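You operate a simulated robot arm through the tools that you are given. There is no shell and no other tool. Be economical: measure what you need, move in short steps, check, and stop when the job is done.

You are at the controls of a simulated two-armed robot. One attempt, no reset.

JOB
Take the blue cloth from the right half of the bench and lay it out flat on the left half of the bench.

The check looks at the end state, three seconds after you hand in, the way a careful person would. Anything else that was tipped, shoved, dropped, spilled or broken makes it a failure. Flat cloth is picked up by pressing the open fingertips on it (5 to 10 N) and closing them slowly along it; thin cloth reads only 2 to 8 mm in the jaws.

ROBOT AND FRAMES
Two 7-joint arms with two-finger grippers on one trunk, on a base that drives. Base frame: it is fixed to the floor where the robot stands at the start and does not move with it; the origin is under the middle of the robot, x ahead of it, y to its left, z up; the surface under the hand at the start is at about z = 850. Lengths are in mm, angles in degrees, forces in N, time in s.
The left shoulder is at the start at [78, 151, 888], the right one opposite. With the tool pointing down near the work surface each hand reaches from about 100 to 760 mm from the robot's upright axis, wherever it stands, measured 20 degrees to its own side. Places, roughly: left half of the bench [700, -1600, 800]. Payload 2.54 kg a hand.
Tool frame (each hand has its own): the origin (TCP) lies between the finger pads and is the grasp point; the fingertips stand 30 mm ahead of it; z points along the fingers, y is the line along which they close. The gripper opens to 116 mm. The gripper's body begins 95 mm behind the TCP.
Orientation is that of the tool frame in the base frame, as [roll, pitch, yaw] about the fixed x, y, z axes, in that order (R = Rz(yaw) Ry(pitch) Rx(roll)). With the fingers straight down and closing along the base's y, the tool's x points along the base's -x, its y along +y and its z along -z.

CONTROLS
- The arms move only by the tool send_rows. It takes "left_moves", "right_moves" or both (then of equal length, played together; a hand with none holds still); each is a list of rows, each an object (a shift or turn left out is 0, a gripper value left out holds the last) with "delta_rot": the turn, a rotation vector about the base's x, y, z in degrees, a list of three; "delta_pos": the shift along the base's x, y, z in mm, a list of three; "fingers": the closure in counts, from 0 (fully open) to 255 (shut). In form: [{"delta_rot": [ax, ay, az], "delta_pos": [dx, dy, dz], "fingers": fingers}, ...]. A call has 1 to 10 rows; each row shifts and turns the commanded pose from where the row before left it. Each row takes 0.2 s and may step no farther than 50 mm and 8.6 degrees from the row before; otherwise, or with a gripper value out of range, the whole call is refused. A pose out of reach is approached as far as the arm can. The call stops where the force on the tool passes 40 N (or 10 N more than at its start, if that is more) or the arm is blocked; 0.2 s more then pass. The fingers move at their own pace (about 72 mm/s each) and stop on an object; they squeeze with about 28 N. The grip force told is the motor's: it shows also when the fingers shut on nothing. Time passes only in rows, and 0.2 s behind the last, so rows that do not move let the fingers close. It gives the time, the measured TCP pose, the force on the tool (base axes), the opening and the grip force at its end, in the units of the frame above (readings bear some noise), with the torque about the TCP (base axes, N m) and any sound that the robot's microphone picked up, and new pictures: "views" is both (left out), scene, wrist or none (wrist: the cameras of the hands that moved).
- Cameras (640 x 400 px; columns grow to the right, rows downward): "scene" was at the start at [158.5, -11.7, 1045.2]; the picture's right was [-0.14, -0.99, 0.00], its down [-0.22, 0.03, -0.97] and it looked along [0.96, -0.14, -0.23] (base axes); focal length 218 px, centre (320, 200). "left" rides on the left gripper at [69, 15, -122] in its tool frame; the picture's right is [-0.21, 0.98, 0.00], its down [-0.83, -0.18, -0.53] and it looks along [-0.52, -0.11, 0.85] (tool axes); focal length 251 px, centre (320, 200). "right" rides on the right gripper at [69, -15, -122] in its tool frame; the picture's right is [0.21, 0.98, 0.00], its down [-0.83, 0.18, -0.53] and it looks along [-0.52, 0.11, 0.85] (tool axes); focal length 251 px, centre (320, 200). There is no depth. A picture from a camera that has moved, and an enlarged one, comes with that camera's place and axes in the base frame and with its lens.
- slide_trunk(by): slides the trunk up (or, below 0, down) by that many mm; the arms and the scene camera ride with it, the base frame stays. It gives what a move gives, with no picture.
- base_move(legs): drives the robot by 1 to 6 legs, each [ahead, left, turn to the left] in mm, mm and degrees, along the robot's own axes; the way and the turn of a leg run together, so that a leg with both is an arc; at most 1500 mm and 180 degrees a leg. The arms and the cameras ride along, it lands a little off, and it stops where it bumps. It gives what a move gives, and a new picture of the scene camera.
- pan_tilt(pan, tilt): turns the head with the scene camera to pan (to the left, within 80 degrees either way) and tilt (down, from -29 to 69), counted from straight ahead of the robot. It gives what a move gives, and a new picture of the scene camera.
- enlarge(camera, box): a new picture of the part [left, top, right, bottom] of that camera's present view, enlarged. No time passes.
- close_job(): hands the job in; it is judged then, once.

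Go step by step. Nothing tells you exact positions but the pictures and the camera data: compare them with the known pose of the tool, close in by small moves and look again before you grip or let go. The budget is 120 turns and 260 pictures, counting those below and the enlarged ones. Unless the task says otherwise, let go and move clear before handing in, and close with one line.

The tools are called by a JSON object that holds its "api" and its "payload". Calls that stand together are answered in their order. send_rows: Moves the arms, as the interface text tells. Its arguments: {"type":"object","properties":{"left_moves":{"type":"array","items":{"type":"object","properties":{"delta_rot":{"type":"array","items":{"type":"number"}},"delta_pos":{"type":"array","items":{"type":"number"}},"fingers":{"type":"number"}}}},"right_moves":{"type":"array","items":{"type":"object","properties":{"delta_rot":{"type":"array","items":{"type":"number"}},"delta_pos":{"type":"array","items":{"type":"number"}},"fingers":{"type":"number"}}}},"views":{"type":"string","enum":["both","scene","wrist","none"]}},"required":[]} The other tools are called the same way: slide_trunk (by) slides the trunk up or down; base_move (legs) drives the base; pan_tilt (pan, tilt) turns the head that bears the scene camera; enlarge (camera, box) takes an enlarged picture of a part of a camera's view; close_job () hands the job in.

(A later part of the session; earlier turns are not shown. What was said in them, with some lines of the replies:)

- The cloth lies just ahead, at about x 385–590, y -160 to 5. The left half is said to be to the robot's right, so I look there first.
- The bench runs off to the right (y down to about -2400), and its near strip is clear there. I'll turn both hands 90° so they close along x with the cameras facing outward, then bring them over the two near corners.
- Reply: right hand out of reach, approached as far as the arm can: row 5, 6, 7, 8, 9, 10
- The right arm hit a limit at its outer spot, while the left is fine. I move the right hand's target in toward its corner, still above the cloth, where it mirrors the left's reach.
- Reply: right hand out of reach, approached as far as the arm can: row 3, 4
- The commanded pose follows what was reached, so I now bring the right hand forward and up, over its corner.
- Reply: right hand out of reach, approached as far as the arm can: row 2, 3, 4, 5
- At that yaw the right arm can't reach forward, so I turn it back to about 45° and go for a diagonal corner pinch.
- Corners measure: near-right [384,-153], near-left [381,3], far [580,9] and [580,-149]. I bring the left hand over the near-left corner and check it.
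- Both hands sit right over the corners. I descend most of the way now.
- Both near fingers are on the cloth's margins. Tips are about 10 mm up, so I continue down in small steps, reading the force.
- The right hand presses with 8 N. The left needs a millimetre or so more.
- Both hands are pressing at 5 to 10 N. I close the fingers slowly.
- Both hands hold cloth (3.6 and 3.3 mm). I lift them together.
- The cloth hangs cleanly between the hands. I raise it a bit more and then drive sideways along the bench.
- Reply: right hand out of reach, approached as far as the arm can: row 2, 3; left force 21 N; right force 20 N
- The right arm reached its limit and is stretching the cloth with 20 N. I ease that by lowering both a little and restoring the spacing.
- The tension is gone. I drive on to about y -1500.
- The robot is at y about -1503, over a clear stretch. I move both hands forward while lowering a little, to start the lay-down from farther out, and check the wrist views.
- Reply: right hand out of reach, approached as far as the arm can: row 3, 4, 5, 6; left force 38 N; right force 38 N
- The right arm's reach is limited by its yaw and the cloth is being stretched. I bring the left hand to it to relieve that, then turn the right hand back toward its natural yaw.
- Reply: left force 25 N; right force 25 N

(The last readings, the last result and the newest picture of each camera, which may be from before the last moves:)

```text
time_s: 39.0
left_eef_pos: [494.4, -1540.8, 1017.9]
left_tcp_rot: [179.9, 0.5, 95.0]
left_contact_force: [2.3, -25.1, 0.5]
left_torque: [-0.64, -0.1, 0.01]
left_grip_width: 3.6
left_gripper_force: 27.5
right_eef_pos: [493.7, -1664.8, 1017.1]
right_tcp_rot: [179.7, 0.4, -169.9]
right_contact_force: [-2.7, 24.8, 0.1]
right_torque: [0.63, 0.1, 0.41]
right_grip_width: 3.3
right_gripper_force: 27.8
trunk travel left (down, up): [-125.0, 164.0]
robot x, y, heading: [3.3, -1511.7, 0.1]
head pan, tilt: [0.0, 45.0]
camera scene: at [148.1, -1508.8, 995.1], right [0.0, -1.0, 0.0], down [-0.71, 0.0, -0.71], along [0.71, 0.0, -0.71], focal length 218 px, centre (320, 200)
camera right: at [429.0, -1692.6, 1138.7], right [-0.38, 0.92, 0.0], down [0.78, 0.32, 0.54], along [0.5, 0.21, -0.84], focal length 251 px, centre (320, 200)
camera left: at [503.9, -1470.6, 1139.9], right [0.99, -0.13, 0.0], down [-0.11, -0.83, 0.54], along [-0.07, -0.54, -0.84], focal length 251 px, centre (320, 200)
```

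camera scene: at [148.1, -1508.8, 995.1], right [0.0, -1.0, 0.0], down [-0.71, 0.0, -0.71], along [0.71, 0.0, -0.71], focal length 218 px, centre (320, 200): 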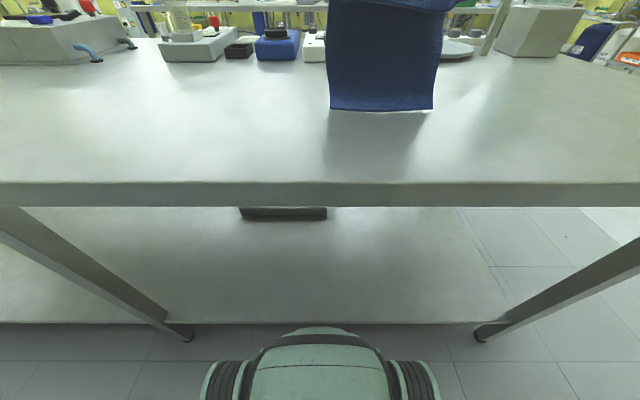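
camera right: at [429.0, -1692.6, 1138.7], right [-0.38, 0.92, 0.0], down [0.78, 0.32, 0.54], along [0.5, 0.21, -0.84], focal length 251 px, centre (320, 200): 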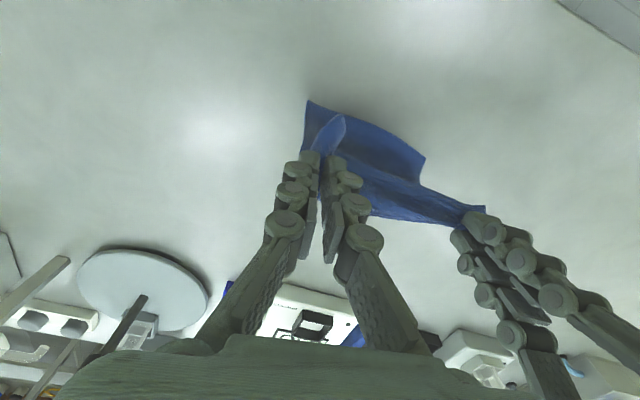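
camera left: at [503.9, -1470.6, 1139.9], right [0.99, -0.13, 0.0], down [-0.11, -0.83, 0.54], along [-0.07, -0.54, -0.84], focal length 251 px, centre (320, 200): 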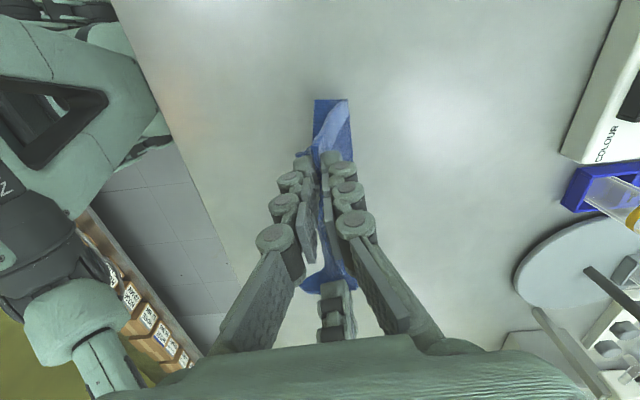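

Reach is restored. I relax the remaining stretch, and raise the trunk so the cloth swings clear before I move forward.

{"api": "send_rows", "payload": {"left_moves": [{"delta_pos": [0, -6, 0]}, {"delta_pos": [0, -3, 0]}, {}], "views": "none"}}

{"api": "slide_trunk", "payload": {"by": 50}}

{"api": "send_rows", "payload": {"left_moves": [{"delta_pos": [10, 0, 0]}, {"delta_pos": [15, 0, 0]}, {"delta_pos": [20, 0, 0]}, {"delta_pos": [15, 0, 0]}, {"delta_pos": [10, 0, 0]}, {}], "right_moves": [{"delta_pos": [10, 0, 0]}, {"delta_pos": [15, 0, 0]}, {"delta_pos": [20, 0, 0]}, {"delta_pos": [15, 0, 0]}, {"delta_pos": [10, 0, 0]}, {}], "views": "both"}}

```text
time_s: 39.8
left_eef_pos: [494.8, -1547.8, 1017.8]
left_tcp_rot: [-180.0, 0.2, 95.0]
left_contact_force: [1.6, -9.6, 0.1]
left_torque: [-0.27, -0.05, -0.01]
left_grip_width: 3.5
left_gripper_force: 28.0
right_eef_pos: [494.3, -1666.2, 1017.1]
right_tcp_rot: [179.9, 0.2, -170.0]
right_contact_force: [-1.3, 10.3, 0.6]
right_torque: [0.27, 0.05, 0.22]
right_grip_width: 3.0
right_gripper_force: 27.9
trunk travel left (down, up): [-125.0, 164.0]
robot x, y, heading: [2.4, -1509.9, 0.1]
head pan, tilt: [0.0, 45.0]
```

```text
time_s: 40.7
left_eef_pos: [493.5, -1547.5, 1068.5]
left_tcp_rot: [-179.9, 0.2, 95.2]
left_contact_force: [1.0, -8.7, 0.0]
left_torque: [-0.23, 0.01, 0.0]
left_grip_width: 3.6
left_gripper_force: 28.3
right_eef_pos: [494.2, -1666.3, 1066.7]
right_tcp_rot: [179.8, 0.4, -170.0]
right_contact_force: [-0.8, 8.9, 0.7]
right_torque: [0.16, 0.03, 0.21]
right_grip_width: 3.2
right_gripper_force: 28.2
trunk travel left (down, up): [-175.0, 114.0]
robot x, y, heading: [2.6, -1510.2, -0.2]
head pan, tilt: [0.0, 45.0]
```

```text
time_s: 41.7
left_eef_pos: [548.1, -1556.8, 1067.8]
left_tcp_rot: [-179.9, 1.1, 94.2]
left_contact_force: [-1.3, -17.2, -2.8]
left_torque: [-0.45, 0.02, 0.03]
left_grip_width: 3.6
left_gripper_force: 28.0
right_eef_pos: [530.5, -1680.0, 1052.3]
right_tcp_rot: [179.1, 0.9, -169.2]
right_contact_force: [0.6, 17.1, 2.7]
right_torque: [0.47, -0.08, 0.2]
right_grip_width: 3.2
right_gripper_force: 28.0
right hand out of reach, approached as far as the arm can: row 1, 2, 3, 4, 5
trunk travel left (down, up): [-175.0, 114.0]
robot x, y, heading: [1.8, -1508.6, 0.1]
head pan, tilt: [0.0, 45.0]
stopped in row 5 (left hand): the force on the tool passed its limit at 42 N (the readings are from after the stop); the commanded pose is now the measured one
camera scene: at [148.0, -1508.8, 1045.2], right [0.0, -1.0, 0.0], down [-0.71, 0.0, -0.71], along [0.71, 0.0, -0.71], focal length 218 px, centre (320, 200)
camera right: at [465.3, -1709.6, 1173.5], right [-0.39, 0.92, 0.01], down [0.77, 0.32, 0.55], along [0.5, 0.23, -0.83], focal length 251 px, centre (320, 200)
camera left: at [559.3, -1485.8, 1189.0], right [0.99, -0.14, 0.0], down [-0.12, -0.83, 0.55], along [-0.08, -0.54, -0.84], focal length 251 px, centre (320, 200)
```

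scene: 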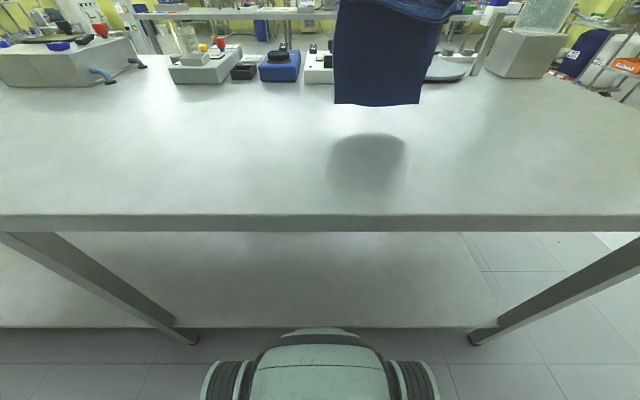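
right: 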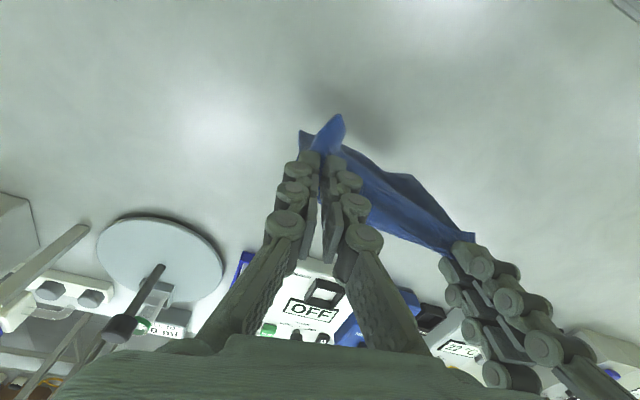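
left: 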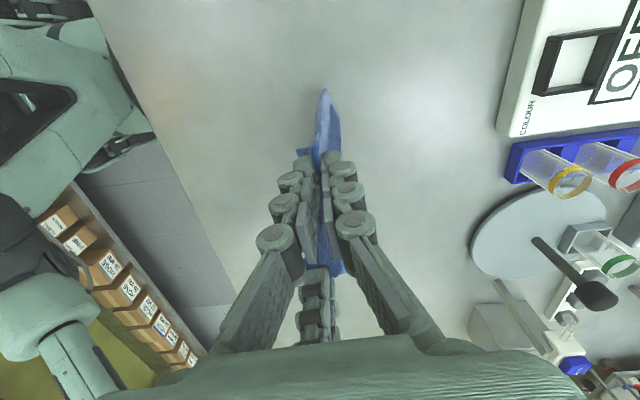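

High reach is limited by arm extension, so I'll relax the cloth, raise the trunk further and then lower the hands relative to it.

{"api": "send_rows", "payload": {"left_moves": [{"delta_pos": [-9, -5, -8]}, {"delta_pos": [-9, -5, -8]}, {}], "views": "none"}}

{"api": "slide_trunk", "payload": {"by": 110}}

{"api": "send_rows", "payload": {"left_moves": [{"delta_pos": [0, 0, -20]}, {"delta_pos": [0, 0, -25]}, {"delta_pos": [0, 0, -25]}, {"delta_pos": [0, 0, -20]}, {}], "right_moves": [{"delta_pos": [0, 0, -20]}, {"delta_pos": [0, 0, -25]}, {"delta_pos": [0, 0, -25]}, {"delta_pos": [0, 0, -20]}, {}], "views": "none"}}

```text
time_s: 42.5
left_eef_pos: [532.6, -1564.5, 1052.0]
left_tcp_rot: [179.9, 0.7, 94.6]
left_contact_force: [0.9, -6.8, 0.2]
left_torque: [-0.21, -0.03, -0.01]
left_grip_width: 3.5
left_gripper_force: 27.3
right_eef_pos: [531.7, -1682.7, 1051.9]
right_tcp_rot: [179.1, 0.7, -169.6]
right_contact_force: [-0.9, 6.4, 0.0]
right_torque: [0.15, 0.02, 0.12]
right_grip_width: 3.0
right_gripper_force: 27.9
trunk travel left (down, up): [-175.0, 114.0]
robot x, y, heading: [-1.7, -1506.5, -0.3]
head pan, tilt: [0.0, 45.0]
```

```text
time_s: 44.0
left_eef_pos: [531.8, -1565.0, 1162.7]
left_tcp_rot: [179.9, 0.7, 94.5]
left_contact_force: [0.7, -5.3, 0.2]
left_torque: [-0.16, 0.0, 0.01]
left_grip_width: 3.5
left_gripper_force: 28.2
right_eef_pos: [530.4, -1681.9, 1162.7]
right_tcp_rot: [179.2, 0.8, -169.3]
right_contact_force: [-0.8, 5.4, 0.0]
right_torque: [0.06, 0.04, 0.08]
right_grip_width: 2.9
right_gripper_force: 27.4
trunk travel left (down, up): [-285.0, 4.0]
robot x, y, heading: [3.0, -1506.9, -0.1]
head pan, tilt: [0.0, 45.0]
```

```text
time_s: 45.1
left_eef_pos: [532.1, -1564.7, 1072.9]
left_tcp_rot: [-179.9, 0.7, 94.5]
left_contact_force: [0.6, -6.0, 0.0]
left_torque: [-0.18, -0.04, 0.0]
left_grip_width: 3.3
left_gripper_force: 28.0
right_eef_pos: [531.1, -1683.8, 1071.8]
right_tcp_rot: [179.2, 0.8, -169.4]
right_contact_force: [-0.7, 4.8, 0.9]
right_torque: [0.09, 0.03, 0.1]
right_grip_width: 3.0
right_gripper_force: 27.4
trunk travel left (down, up): [-285.0, 4.0]
robot x, y, heading: [-1.9, -1510.7, 0.0]
head pan, tilt: [0.0, 45.0]
```

That works. I now move forward 45 mm and look.

{"api": "send_rows", "payload": {"left_moves": [{"delta_pos": [10, 0, -5]}, {"delta_pos": [15, 0, -5]}, {"delta_pos": [12, 0, 0]}, {"delta_pos": [8, 0, 0]}, {}], "right_moves": [{"delta_pos": [10, 1, -5]}, {"delta_pos": [15, 1, -5]}, {"delta_pos": [12, 0, 0]}, {"delta_pos": [8, 0, 0]}, {}], "views": "both"}}

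```text
time_s: 46.4
left_eef_pos: [576.6, -1564.3, 1063.6]
left_tcp_rot: [-180.0, 0.7, 94.4]
left_contact_force: [-0.7, -2.7, -0.3]
left_torque: [-0.07, -0.01, 0.04]
left_grip_width: 3.4
left_gripper_force: 28.2
right_eef_pos: [577.0, -1681.0, 1061.5]
right_tcp_rot: [179.2, 0.9, -169.5]
right_contact_force: [0.1, 2.6, 0.3]
right_torque: [0.05, 0.03, 0.06]
right_grip_width: 2.7
right_gripper_force: 27.3
trunk travel left (down, up): [-285.0, 4.0]
robot x, y, heading: [2.2, -1508.0, -0.2]
head pan, tilt: [0.0, 45.0]
camera scene: at [148.0, -1508.8, 1155.2], right [0.0, -1.0, 0.0], down [-0.71, 0.0, -0.71], along [0.71, 0.0, -0.71], focal length 218 px, centre (320, 200)
camera right: at [511.5, -1708.9, 1182.8], right [-0.39, 0.92, 0.01], down [0.77, 0.32, 0.55], along [0.5, 0.22, -0.84], focal length 251 px, centre (320, 200)
camera left: at [586.5, -1493.5, 1183.8], right [0.99, -0.14, 0.0], down [-0.12, -0.83, 0.54], along [-0.07, -0.54, -0.84], focal length 251 px, centre (320, 200)
```

scene: 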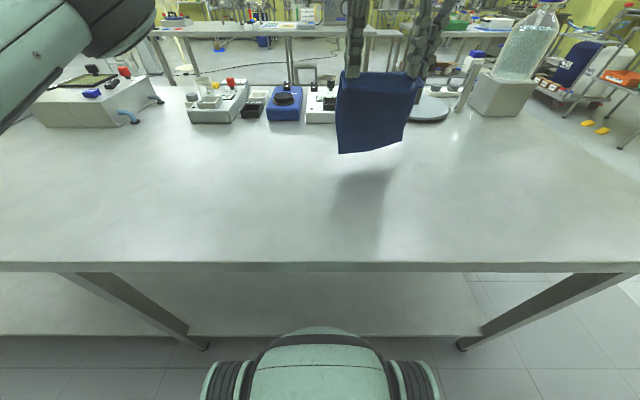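
right: 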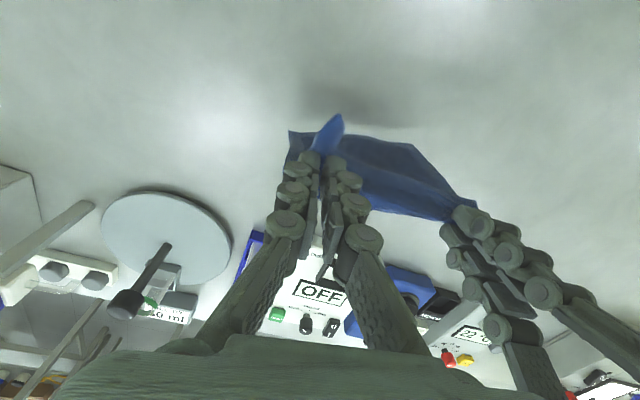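
left: 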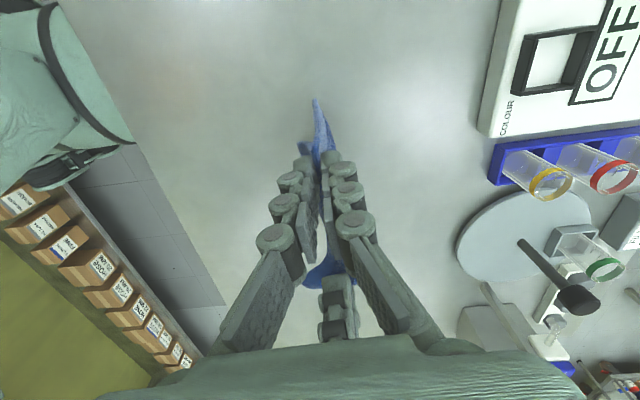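

Now there is a clear view: open bench around the cloth, bottom edge about 30 mm up, equipment beyond x about 750. I begin the lay-down, drawing back toward the robot while lowering.

{"api": "send_rows", "payload": {"left_moves": [{"delta_pos": [-6, 0, -14]}, {"delta_pos": [-10, 0, -12]}, {"delta_pos": [-12, 0, -10]}, {"delta_pos": [-12, 0, -10]}, {"delta_pos": [-12, 0, -10]}, {"delta_pos": [-12, 0, -10]}, {"delta_pos": [-12, 0, -10]}, {}], "right_moves": [{"delta_pos": [-6, 0, -14]}, {"delta_pos": [-10, 0, -12]}, {"delta_pos": [-12, 0, -10]}, {"delta_pos": [-12, 0, -10]}, {"delta_pos": [-12, 0, -10]}, {"delta_pos": [-12, 0, -10]}, {"delta_pos": [-12, 0, -10]}, {}], "views": "both"}}

```text
time_s: 48.1
left_eef_pos: [500.2, -1565.6, 986.7]
left_tcp_rot: [180.0, 0.8, 94.5]
left_contact_force: [0.6, -2.1, 0.3]
left_torque: [-0.07, -0.02, 0.02]
left_grip_width: 3.5
left_gripper_force: 27.9
right_eef_pos: [500.4, -1679.3, 987.0]
right_tcp_rot: [179.3, 0.8, -169.6]
right_contact_force: [-0.6, 1.4, -0.6]
right_torque: [-0.03, 0.02, 0.05]
right_grip_width: 2.8
right_gripper_force: 28.6
trunk travel left (down, up): [-285.0, 4.0]
robot x, y, heading: [-2.1, -1508.4, 0.0]
head pan, tilt: [0.0, 45.0]
camera scene: at [148.2, -1508.8, 1155.1], right [0.0, -1.0, 0.0], down [-0.71, 0.0, -0.71], along [0.71, 0.0, -0.71], focal length 218 px, centre (320, 200)
camera right: at [435.3, -1708.4, 1107.3], right [-0.39, 0.92, 0.01], down [0.77, 0.32, 0.55], along [0.5, 0.22, -0.84], focal length 251 px, centre (320, 200)
camera left: at [511.0, -1493.8, 1107.8], right [0.99, -0.14, 0.0], down [-0.12, -0.83, 0.54], along [-0.07, -0.54, -0.84], focal length 251 px, centre (320, 200)
```

scene: 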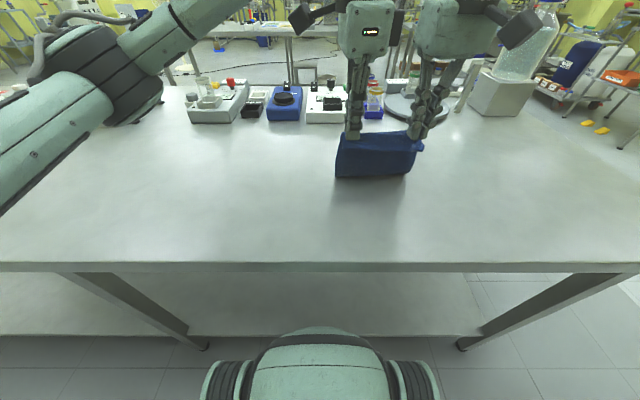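
right: 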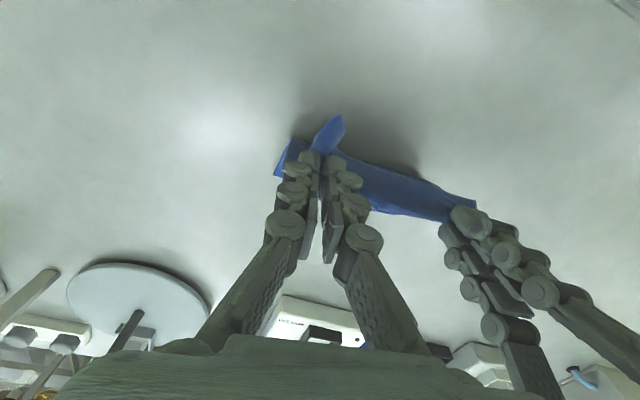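
left: 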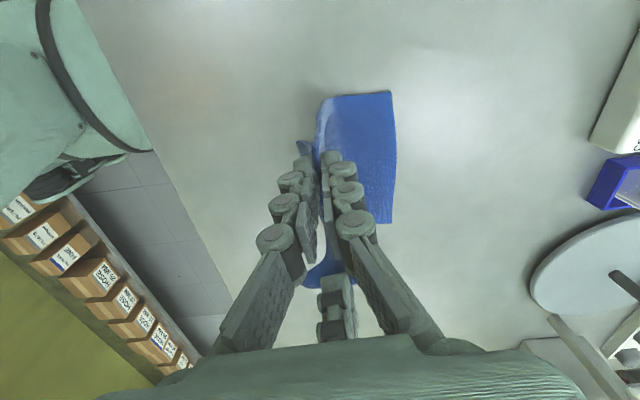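

The far part is already lying down in the right direction. I continue the same diagonal.

{"api": "send_rows", "payload": {"left_moves": [{"delta_pos": [-11, 0, -10]}, {"delta_pos": [-11, 0, -10]}, {"delta_pos": [-11, 0, -10]}, {"delta_pos": [-11, 0, -10]}, {"delta_pos": [-11, 0, -10]}, {"delta_pos": [-11, 0, -10]}, {"delta_pos": [-11, 0, -10]}, {"delta_pos": [-11, 0, -10]}, {}], "right_moves": [{"delta_pos": [-11, 0, -10]}, {"delta_pos": [-11, 0, -10]}, {"delta_pos": [-11, 0, -10]}, {"delta_pos": [-11, 0, -10]}, {"delta_pos": [-11, 0, -10]}, {"delta_pos": [-11, 0, -10]}, {"delta_pos": [-11, 0, -10]}, {"delta_pos": [-11, 0, -10]}, {}], "views": "both"}}

```text
time_s: 50.1
left_eef_pos: [412.5, -1566.0, 906.7]
left_tcp_rot: [-180.0, 0.8, 94.6]
left_contact_force: [-0.2, -2.8, -0.4]
left_torque: [-0.11, -0.03, 0.03]
left_grip_width: 3.5
left_gripper_force: 28.5
right_eef_pos: [412.0, -1680.4, 906.2]
right_tcp_rot: [179.2, 0.7, -169.5]
right_contact_force: [0.5, 2.5, 0.6]
right_torque: [0.06, 0.03, 0.02]
right_grip_width: 2.7
right_gripper_force: 27.7
trunk travel left (down, up): [-285.0, 4.0]
robot x, y, heading: [0.3, -1512.8, -0.2]
head pan, tilt: [0.0, 45.0]
camera scene: at [148.1, -1508.8, 1155.1], right [0.0, -1.0, 0.0], down [-0.71, 0.0, -0.71], along [0.71, 0.0, -0.71], focal length 218 px, centre (320, 200)
camera right: at [347.2, -1709.7, 1027.0], right [-0.39, 0.92, 0.01], down [0.77, 0.32, 0.55], along [0.5, 0.22, -0.84], focal length 251 px, centre (320, 200)
camera left: at [422.9, -1494.1, 1027.9], right [0.99, -0.14, 0.0], down [-0.12, -0.83, 0.54], along [-0.07, -0.54, -0.84], focal length 251 px, centre (320, 200)
```

scene: 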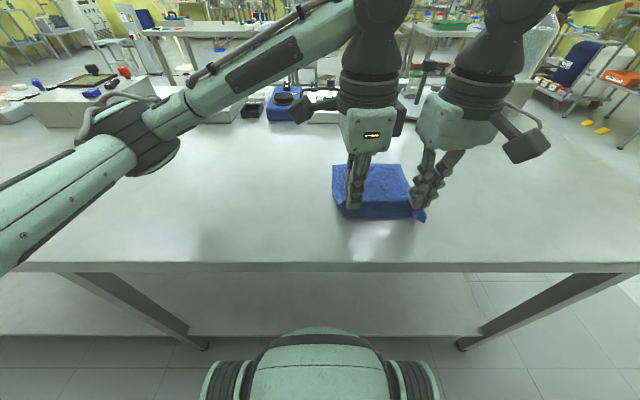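
right: 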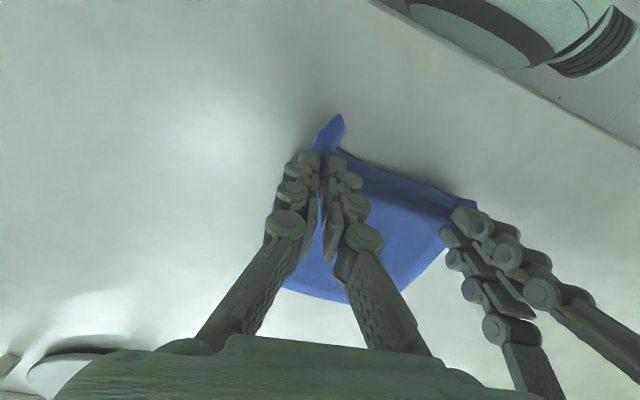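
left: 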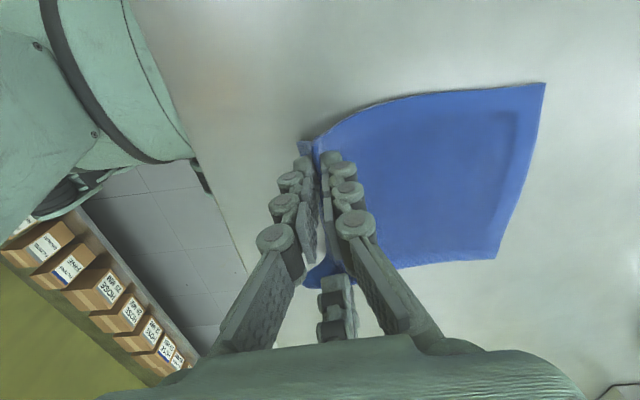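

Nearly flat. I make the last descent to just touching, drawing back a little more.

{"api": "send_rows", "payload": {"left_moves": [{"delta_pos": [-8, 0, -7]}, {"delta_pos": [-8, 0, -7]}, {"delta_pos": [-6, 0, -5]}, {"delta_pos": [-4, 0, -2]}, {}], "right_moves": [{"delta_pos": [-8, 0, -7]}, {"delta_pos": [-8, 0, -7]}, {"delta_pos": [-6, 0, -5]}, {"delta_pos": [-4, 0, -2]}, {}], "views": "both"}}

```text
time_s: 51.4
left_eef_pos: [386.3, -1565.5, 885.7]
left_tcp_rot: [179.9, 0.7, 94.5]
left_contact_force: [0.5, -2.8, 0.9]
left_torque: [-0.05, -0.02, -0.05]
left_grip_width: 3.4
left_gripper_force: 27.9
right_eef_pos: [387.0, -1680.5, 886.3]
right_tcp_rot: [179.1, 0.8, -169.4]
right_contact_force: [0.1, 2.3, 0.6]
right_torque: [0.04, -0.02, 0.1]
right_grip_width: 3.0
right_gripper_force: 27.7
trunk travel left (down, up): [-285.0, 4.0]
robot x, y, heading: [-1.1, -1509.4, -0.0]
head pan, tilt: [0.0, 45.0]
camera scene: at [148.1, -1508.8, 1155.1], right [0.0, -1.0, 0.0], down [-0.71, 0.0, -0.71], along [0.71, 0.0, -0.71], focal length 218 px, centre (320, 200)
camera right: at [321.4, -1709.6, 1006.4], right [-0.39, 0.92, 0.01], down [0.77, 0.32, 0.55], along [0.5, 0.22, -0.84], focal length 251 px, centre (320, 200)
camera left: at [396.8, -1493.9, 1006.8], right [0.99, -0.14, 0.0], down [-0.12, -0.83, 0.54], along [-0.07, -0.54, -0.84], focal length 251 px, centre (320, 200)
```

scene: 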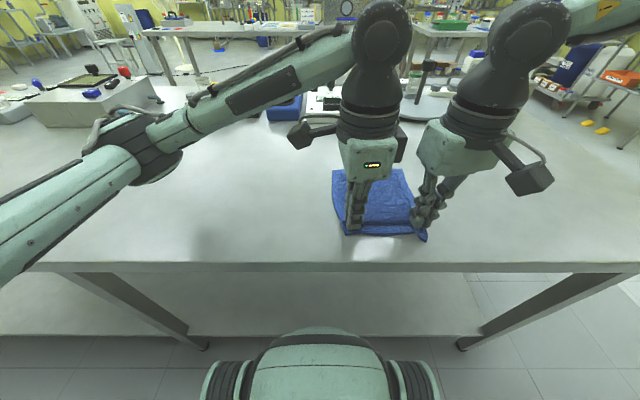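
right: 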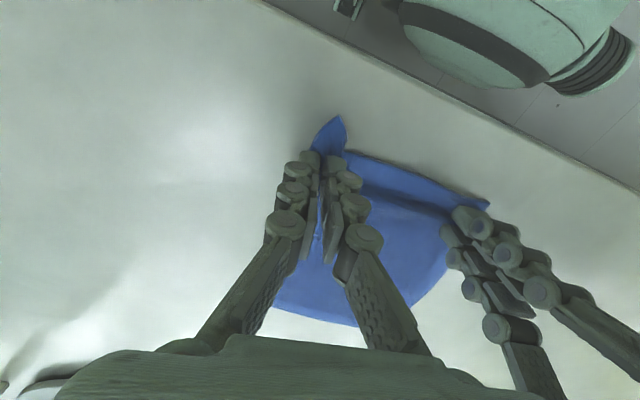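
left: 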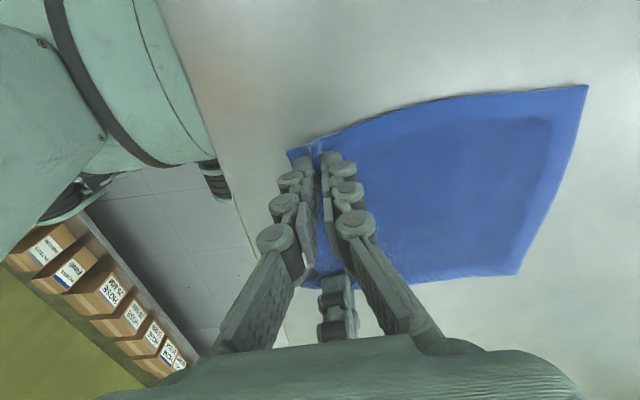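

The cloth is laid out and only the pinch folds remain. I turn the right hand back to its original grip angle, and lower both to light contact.

{"api": "send_rows", "payload": {"left_moves": [{}, {}, {}, {}, {}, {"delta_pos": [0, 0, -2]}, {}], "right_moves": [{"delta_rot": [0, 0, 7]}, {"delta_rot": [0, 0, 7]}, {"delta_rot": [0, 0, 7]}, {"delta_rot": [0, 0, 7]}, {"delta_rot": [0, 0, 7]}, {"delta_pos": [0, 0, -2]}, {}], "views": "wrist"}}

```text
time_s: 53.0
left_eef_pos: [386.1, -1566.1, 884.0]
left_tcp_rot: [180.0, 0.6, 94.5]
left_contact_force: [0.0, -0.9, -0.1]
left_torque: [-0.01, 0.04, -0.03]
left_grip_width: 3.3
left_gripper_force: 28.1
right_eef_pos: [386.4, -1679.7, 882.4]
right_tcp_rot: [179.1, 0.8, -134.5]
right_contact_force: [-0.4, -0.6, 0.2]
right_torque: [0.0, 0.01, -0.04]
right_grip_width: 2.7
right_gripper_force: 28.0
trunk travel left (down, up): [-285.0, 4.0]
robot x, y, heading: [2.1, -1507.5, -0.1]
head pan, tilt: [0.0, 45.0]
camera right: at [349.8, -1742.7, 1003.8], right [-0.85, 0.53, 0.01], down [0.45, 0.71, 0.55], along [0.28, 0.47, -0.84], focal length 251 px, centre (320, 200)
camera left: at [396.8, -1494.0, 1004.9], right [0.99, -0.14, 0.0], down [-0.12, -0.83, 0.54], along [-0.07, -0.54, -0.84], focal length 251 px, centre (320, 200)
```

right: 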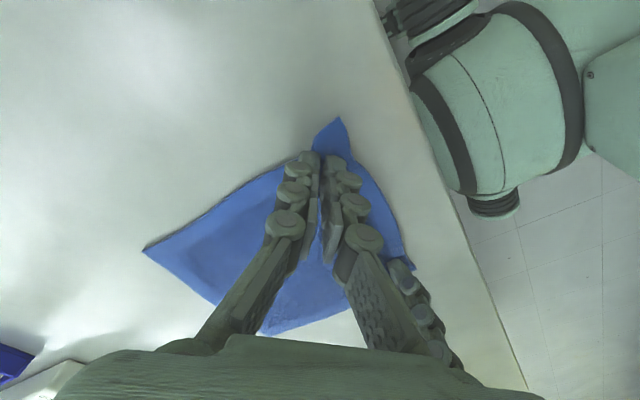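
left: 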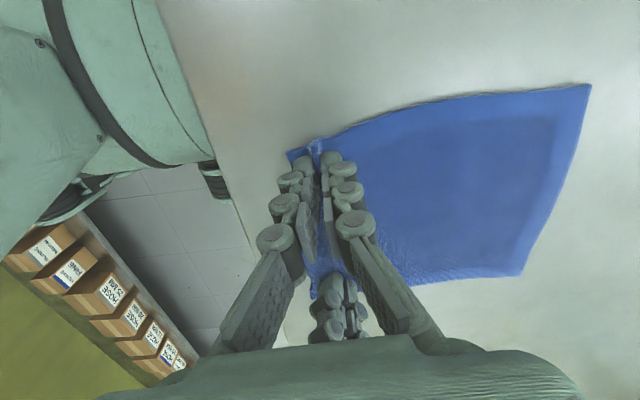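

That's practically the original grip state. I press lightly and open slowly to spread the folds.

{"api": "send_rows", "payload": {"left_moves": [{"delta_pos": [0, 0, -1.2]}, {"fingers": 247}, {"fingers": 239}, {"fingers": 231}, {"fingers": 223}, {"fingers": 215}, {"fingers": 207}, {"fingers": 199}, {"fingers": 191}, {"fingers": 183}], "right_moves": [{"delta_pos": [0, 0, -1.2]}, {"fingers": 247}, {"fingers": 239}, {"fingers": 231}, {"fingers": 223}, {"fingers": 215}, {"fingers": 207}, {"fingers": 199}, {"fingers": 191}, {"fingers": 183}], "views": "wrist"}}

```text
time_s: 55.1
left_eef_pos: [385.1, -1565.1, 882.8]
left_tcp_rot: [179.9, 0.7, 94.5]
left_contact_force: [0.2, 0.5, 4.9]
left_torque: [-0.01, 0.0, 0.04]
left_grip_width: 33.6
left_gripper_force: 0.1
right_eef_pos: [385.2, -1680.2, 882.0]
right_tcp_rot: [179.1, 0.8, -134.5]
right_contact_force: [-0.5, 0.4, 3.6]
right_torque: [0.0, -0.04, 0.0]
right_grip_width: 33.4
right_gripper_force: 1.4
trunk travel left (down, up): [-285.0, 4.0]
robot x, y, heading: [2.1, -1511.1, -0.1]
head pan, tilt: [0.0, 45.0]
camera right: at [349.5, -1742.3, 1002.8], right [-0.85, 0.53, 0.01], down [0.45, 0.71, 0.55], along [0.28, 0.47, -0.84], focal length 251 px, centre (320, 200)
camera left: at [396.1, -1493.8, 1004.0], right [0.99, -0.14, 0.0], down [-0.12, -0.83, 0.54], along [-0.07, -0.54, -0.84], focal length 251 px, centre (320, 200)
```

right: 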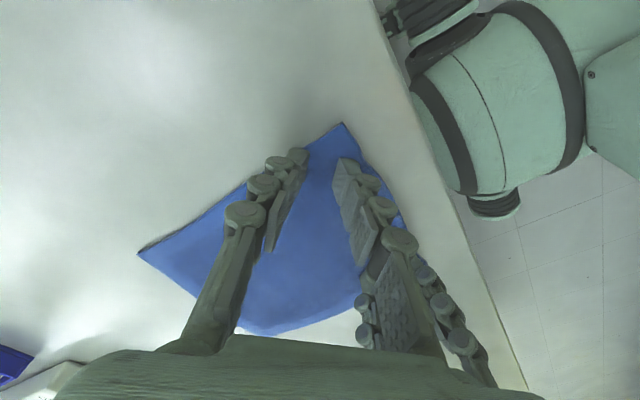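
left: 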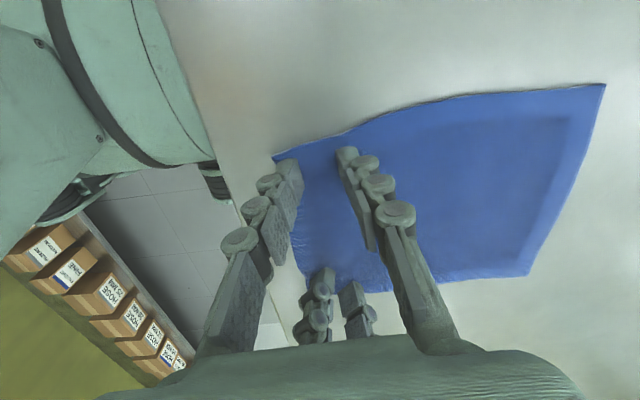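

The folds have opened out flat. I lift straight up and inspect.

{"api": "send_rows", "payload": {"left_moves": [{"delta_pos": [0, 0, 5]}, {"delta_pos": [0, 0, 10]}, {"delta_pos": [0, 0, 25]}, {"delta_pos": [0, 10, 30]}, {"delta_pos": [0, 40, 20]}, {"delta_pos": [0, 45, 0]}, {"delta_pos": [0, 40, 0]}], "right_moves": [{"delta_pos": [0, 0, 5]}, {"delta_pos": [0, 0, 10]}, {"delta_pos": [0, 0, 25]}, {"delta_pos": [0, -10, 30]}, {"delta_rot": [0, 0, -8], "delta_pos": [0, -25, 10]}, {"delta_rot": [0, 0, -8], "delta_pos": [0, -30, 0]}, {"delta_rot": [0, 0, -8], "delta_pos": [0, -30, 0]}], "views": "both"}}

```text
time_s: 56.8
left_eef_pos: [387.3, -1429.5, 971.5]
left_tcp_rot: [-180.0, 0.7, 94.5]
left_contact_force: [0.4, -0.3, -0.1]
left_torque: [-0.04, 0.03, 0.0]
left_grip_width: 32.5
left_gripper_force: 0.2
right_eef_pos: [385.4, -1775.8, 963.1]
right_tcp_rot: [179.2, 0.9, -158.6]
right_contact_force: [-0.7, 0.1, -0.5]
right_torque: [0.0, -0.02, 0.02]
right_grip_width: 32.9
right_gripper_force: 0.1
trunk travel left (down, up): [-285.0, 4.0]
robot x, y, heading: [0.7, -1510.3, 0.1]
head pan, tilt: [0.0, 45.0]
camera scene: at [147.9, -1508.7, 1155.2], right [0.0, -1.0, 0.0], down [-0.71, 0.0, -0.71], along [0.71, 0.0, -0.71], focal length 218 px, centre (320, 200)
camera right: at [326.9, -1816.6, 1083.5], right [-0.56, 0.83, 0.01], down [0.7, 0.46, 0.55], along [0.45, 0.31, -0.84], focal length 251 px, centre (320, 200)
camera left: at [398.5, -1358.5, 1093.2], right [0.99, -0.14, 0.0], down [-0.12, -0.83, 0.54], along [-0.07, -0.54, -0.84], focal length 251 px, centre (320, 200)
```

scene: 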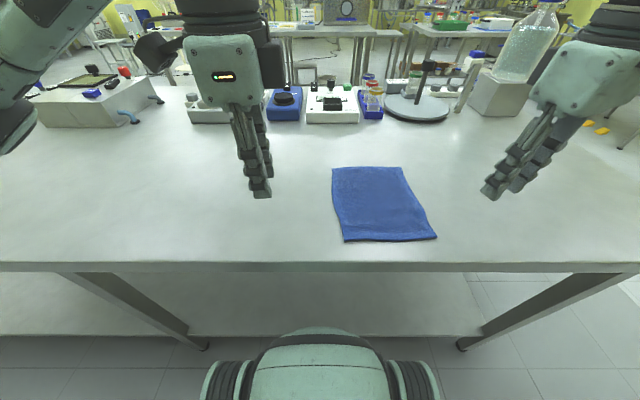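
right: 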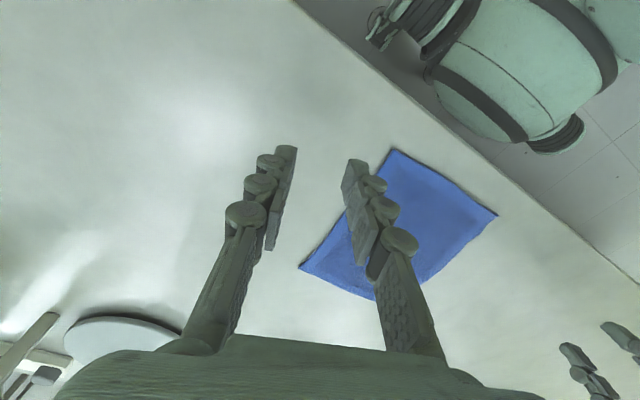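
left: 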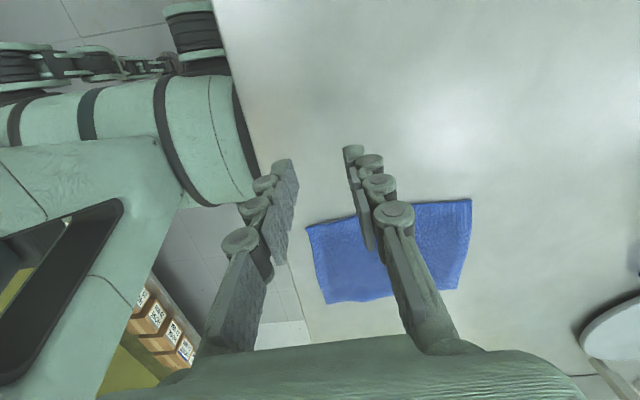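

{"api": "enlarge", "payload": {"camera": "scene", "box": [290, 140, 470, 260]}}

```text
3.33 times, centred on (380, 200) of scene
camera zoom: at [147.9, -1508.7, 1155.2], right [0.0, -1.0, 0.0], down [-0.71, 0.0, -0.71], along [0.71, 0.0, -0.71], focal length 726 px, centre (120, 200)
```

zoom: 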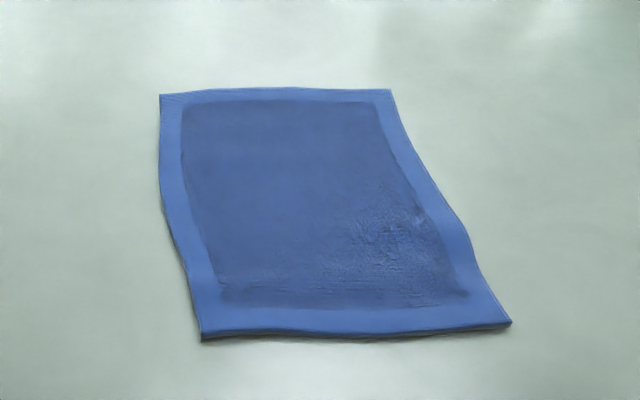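

The cloth lies flat and open with no folds on the left half, at about x 360–560, y -1700 to -1540. Both hands are clear and nothing else was touched, so I hand in.

{"api": "close_job", "payload": {}}

```text
The job is handed in.
```

The blue cloth now lies flat on the left half of the bench, both hands have let go and are clear of it, and the job is handed in.
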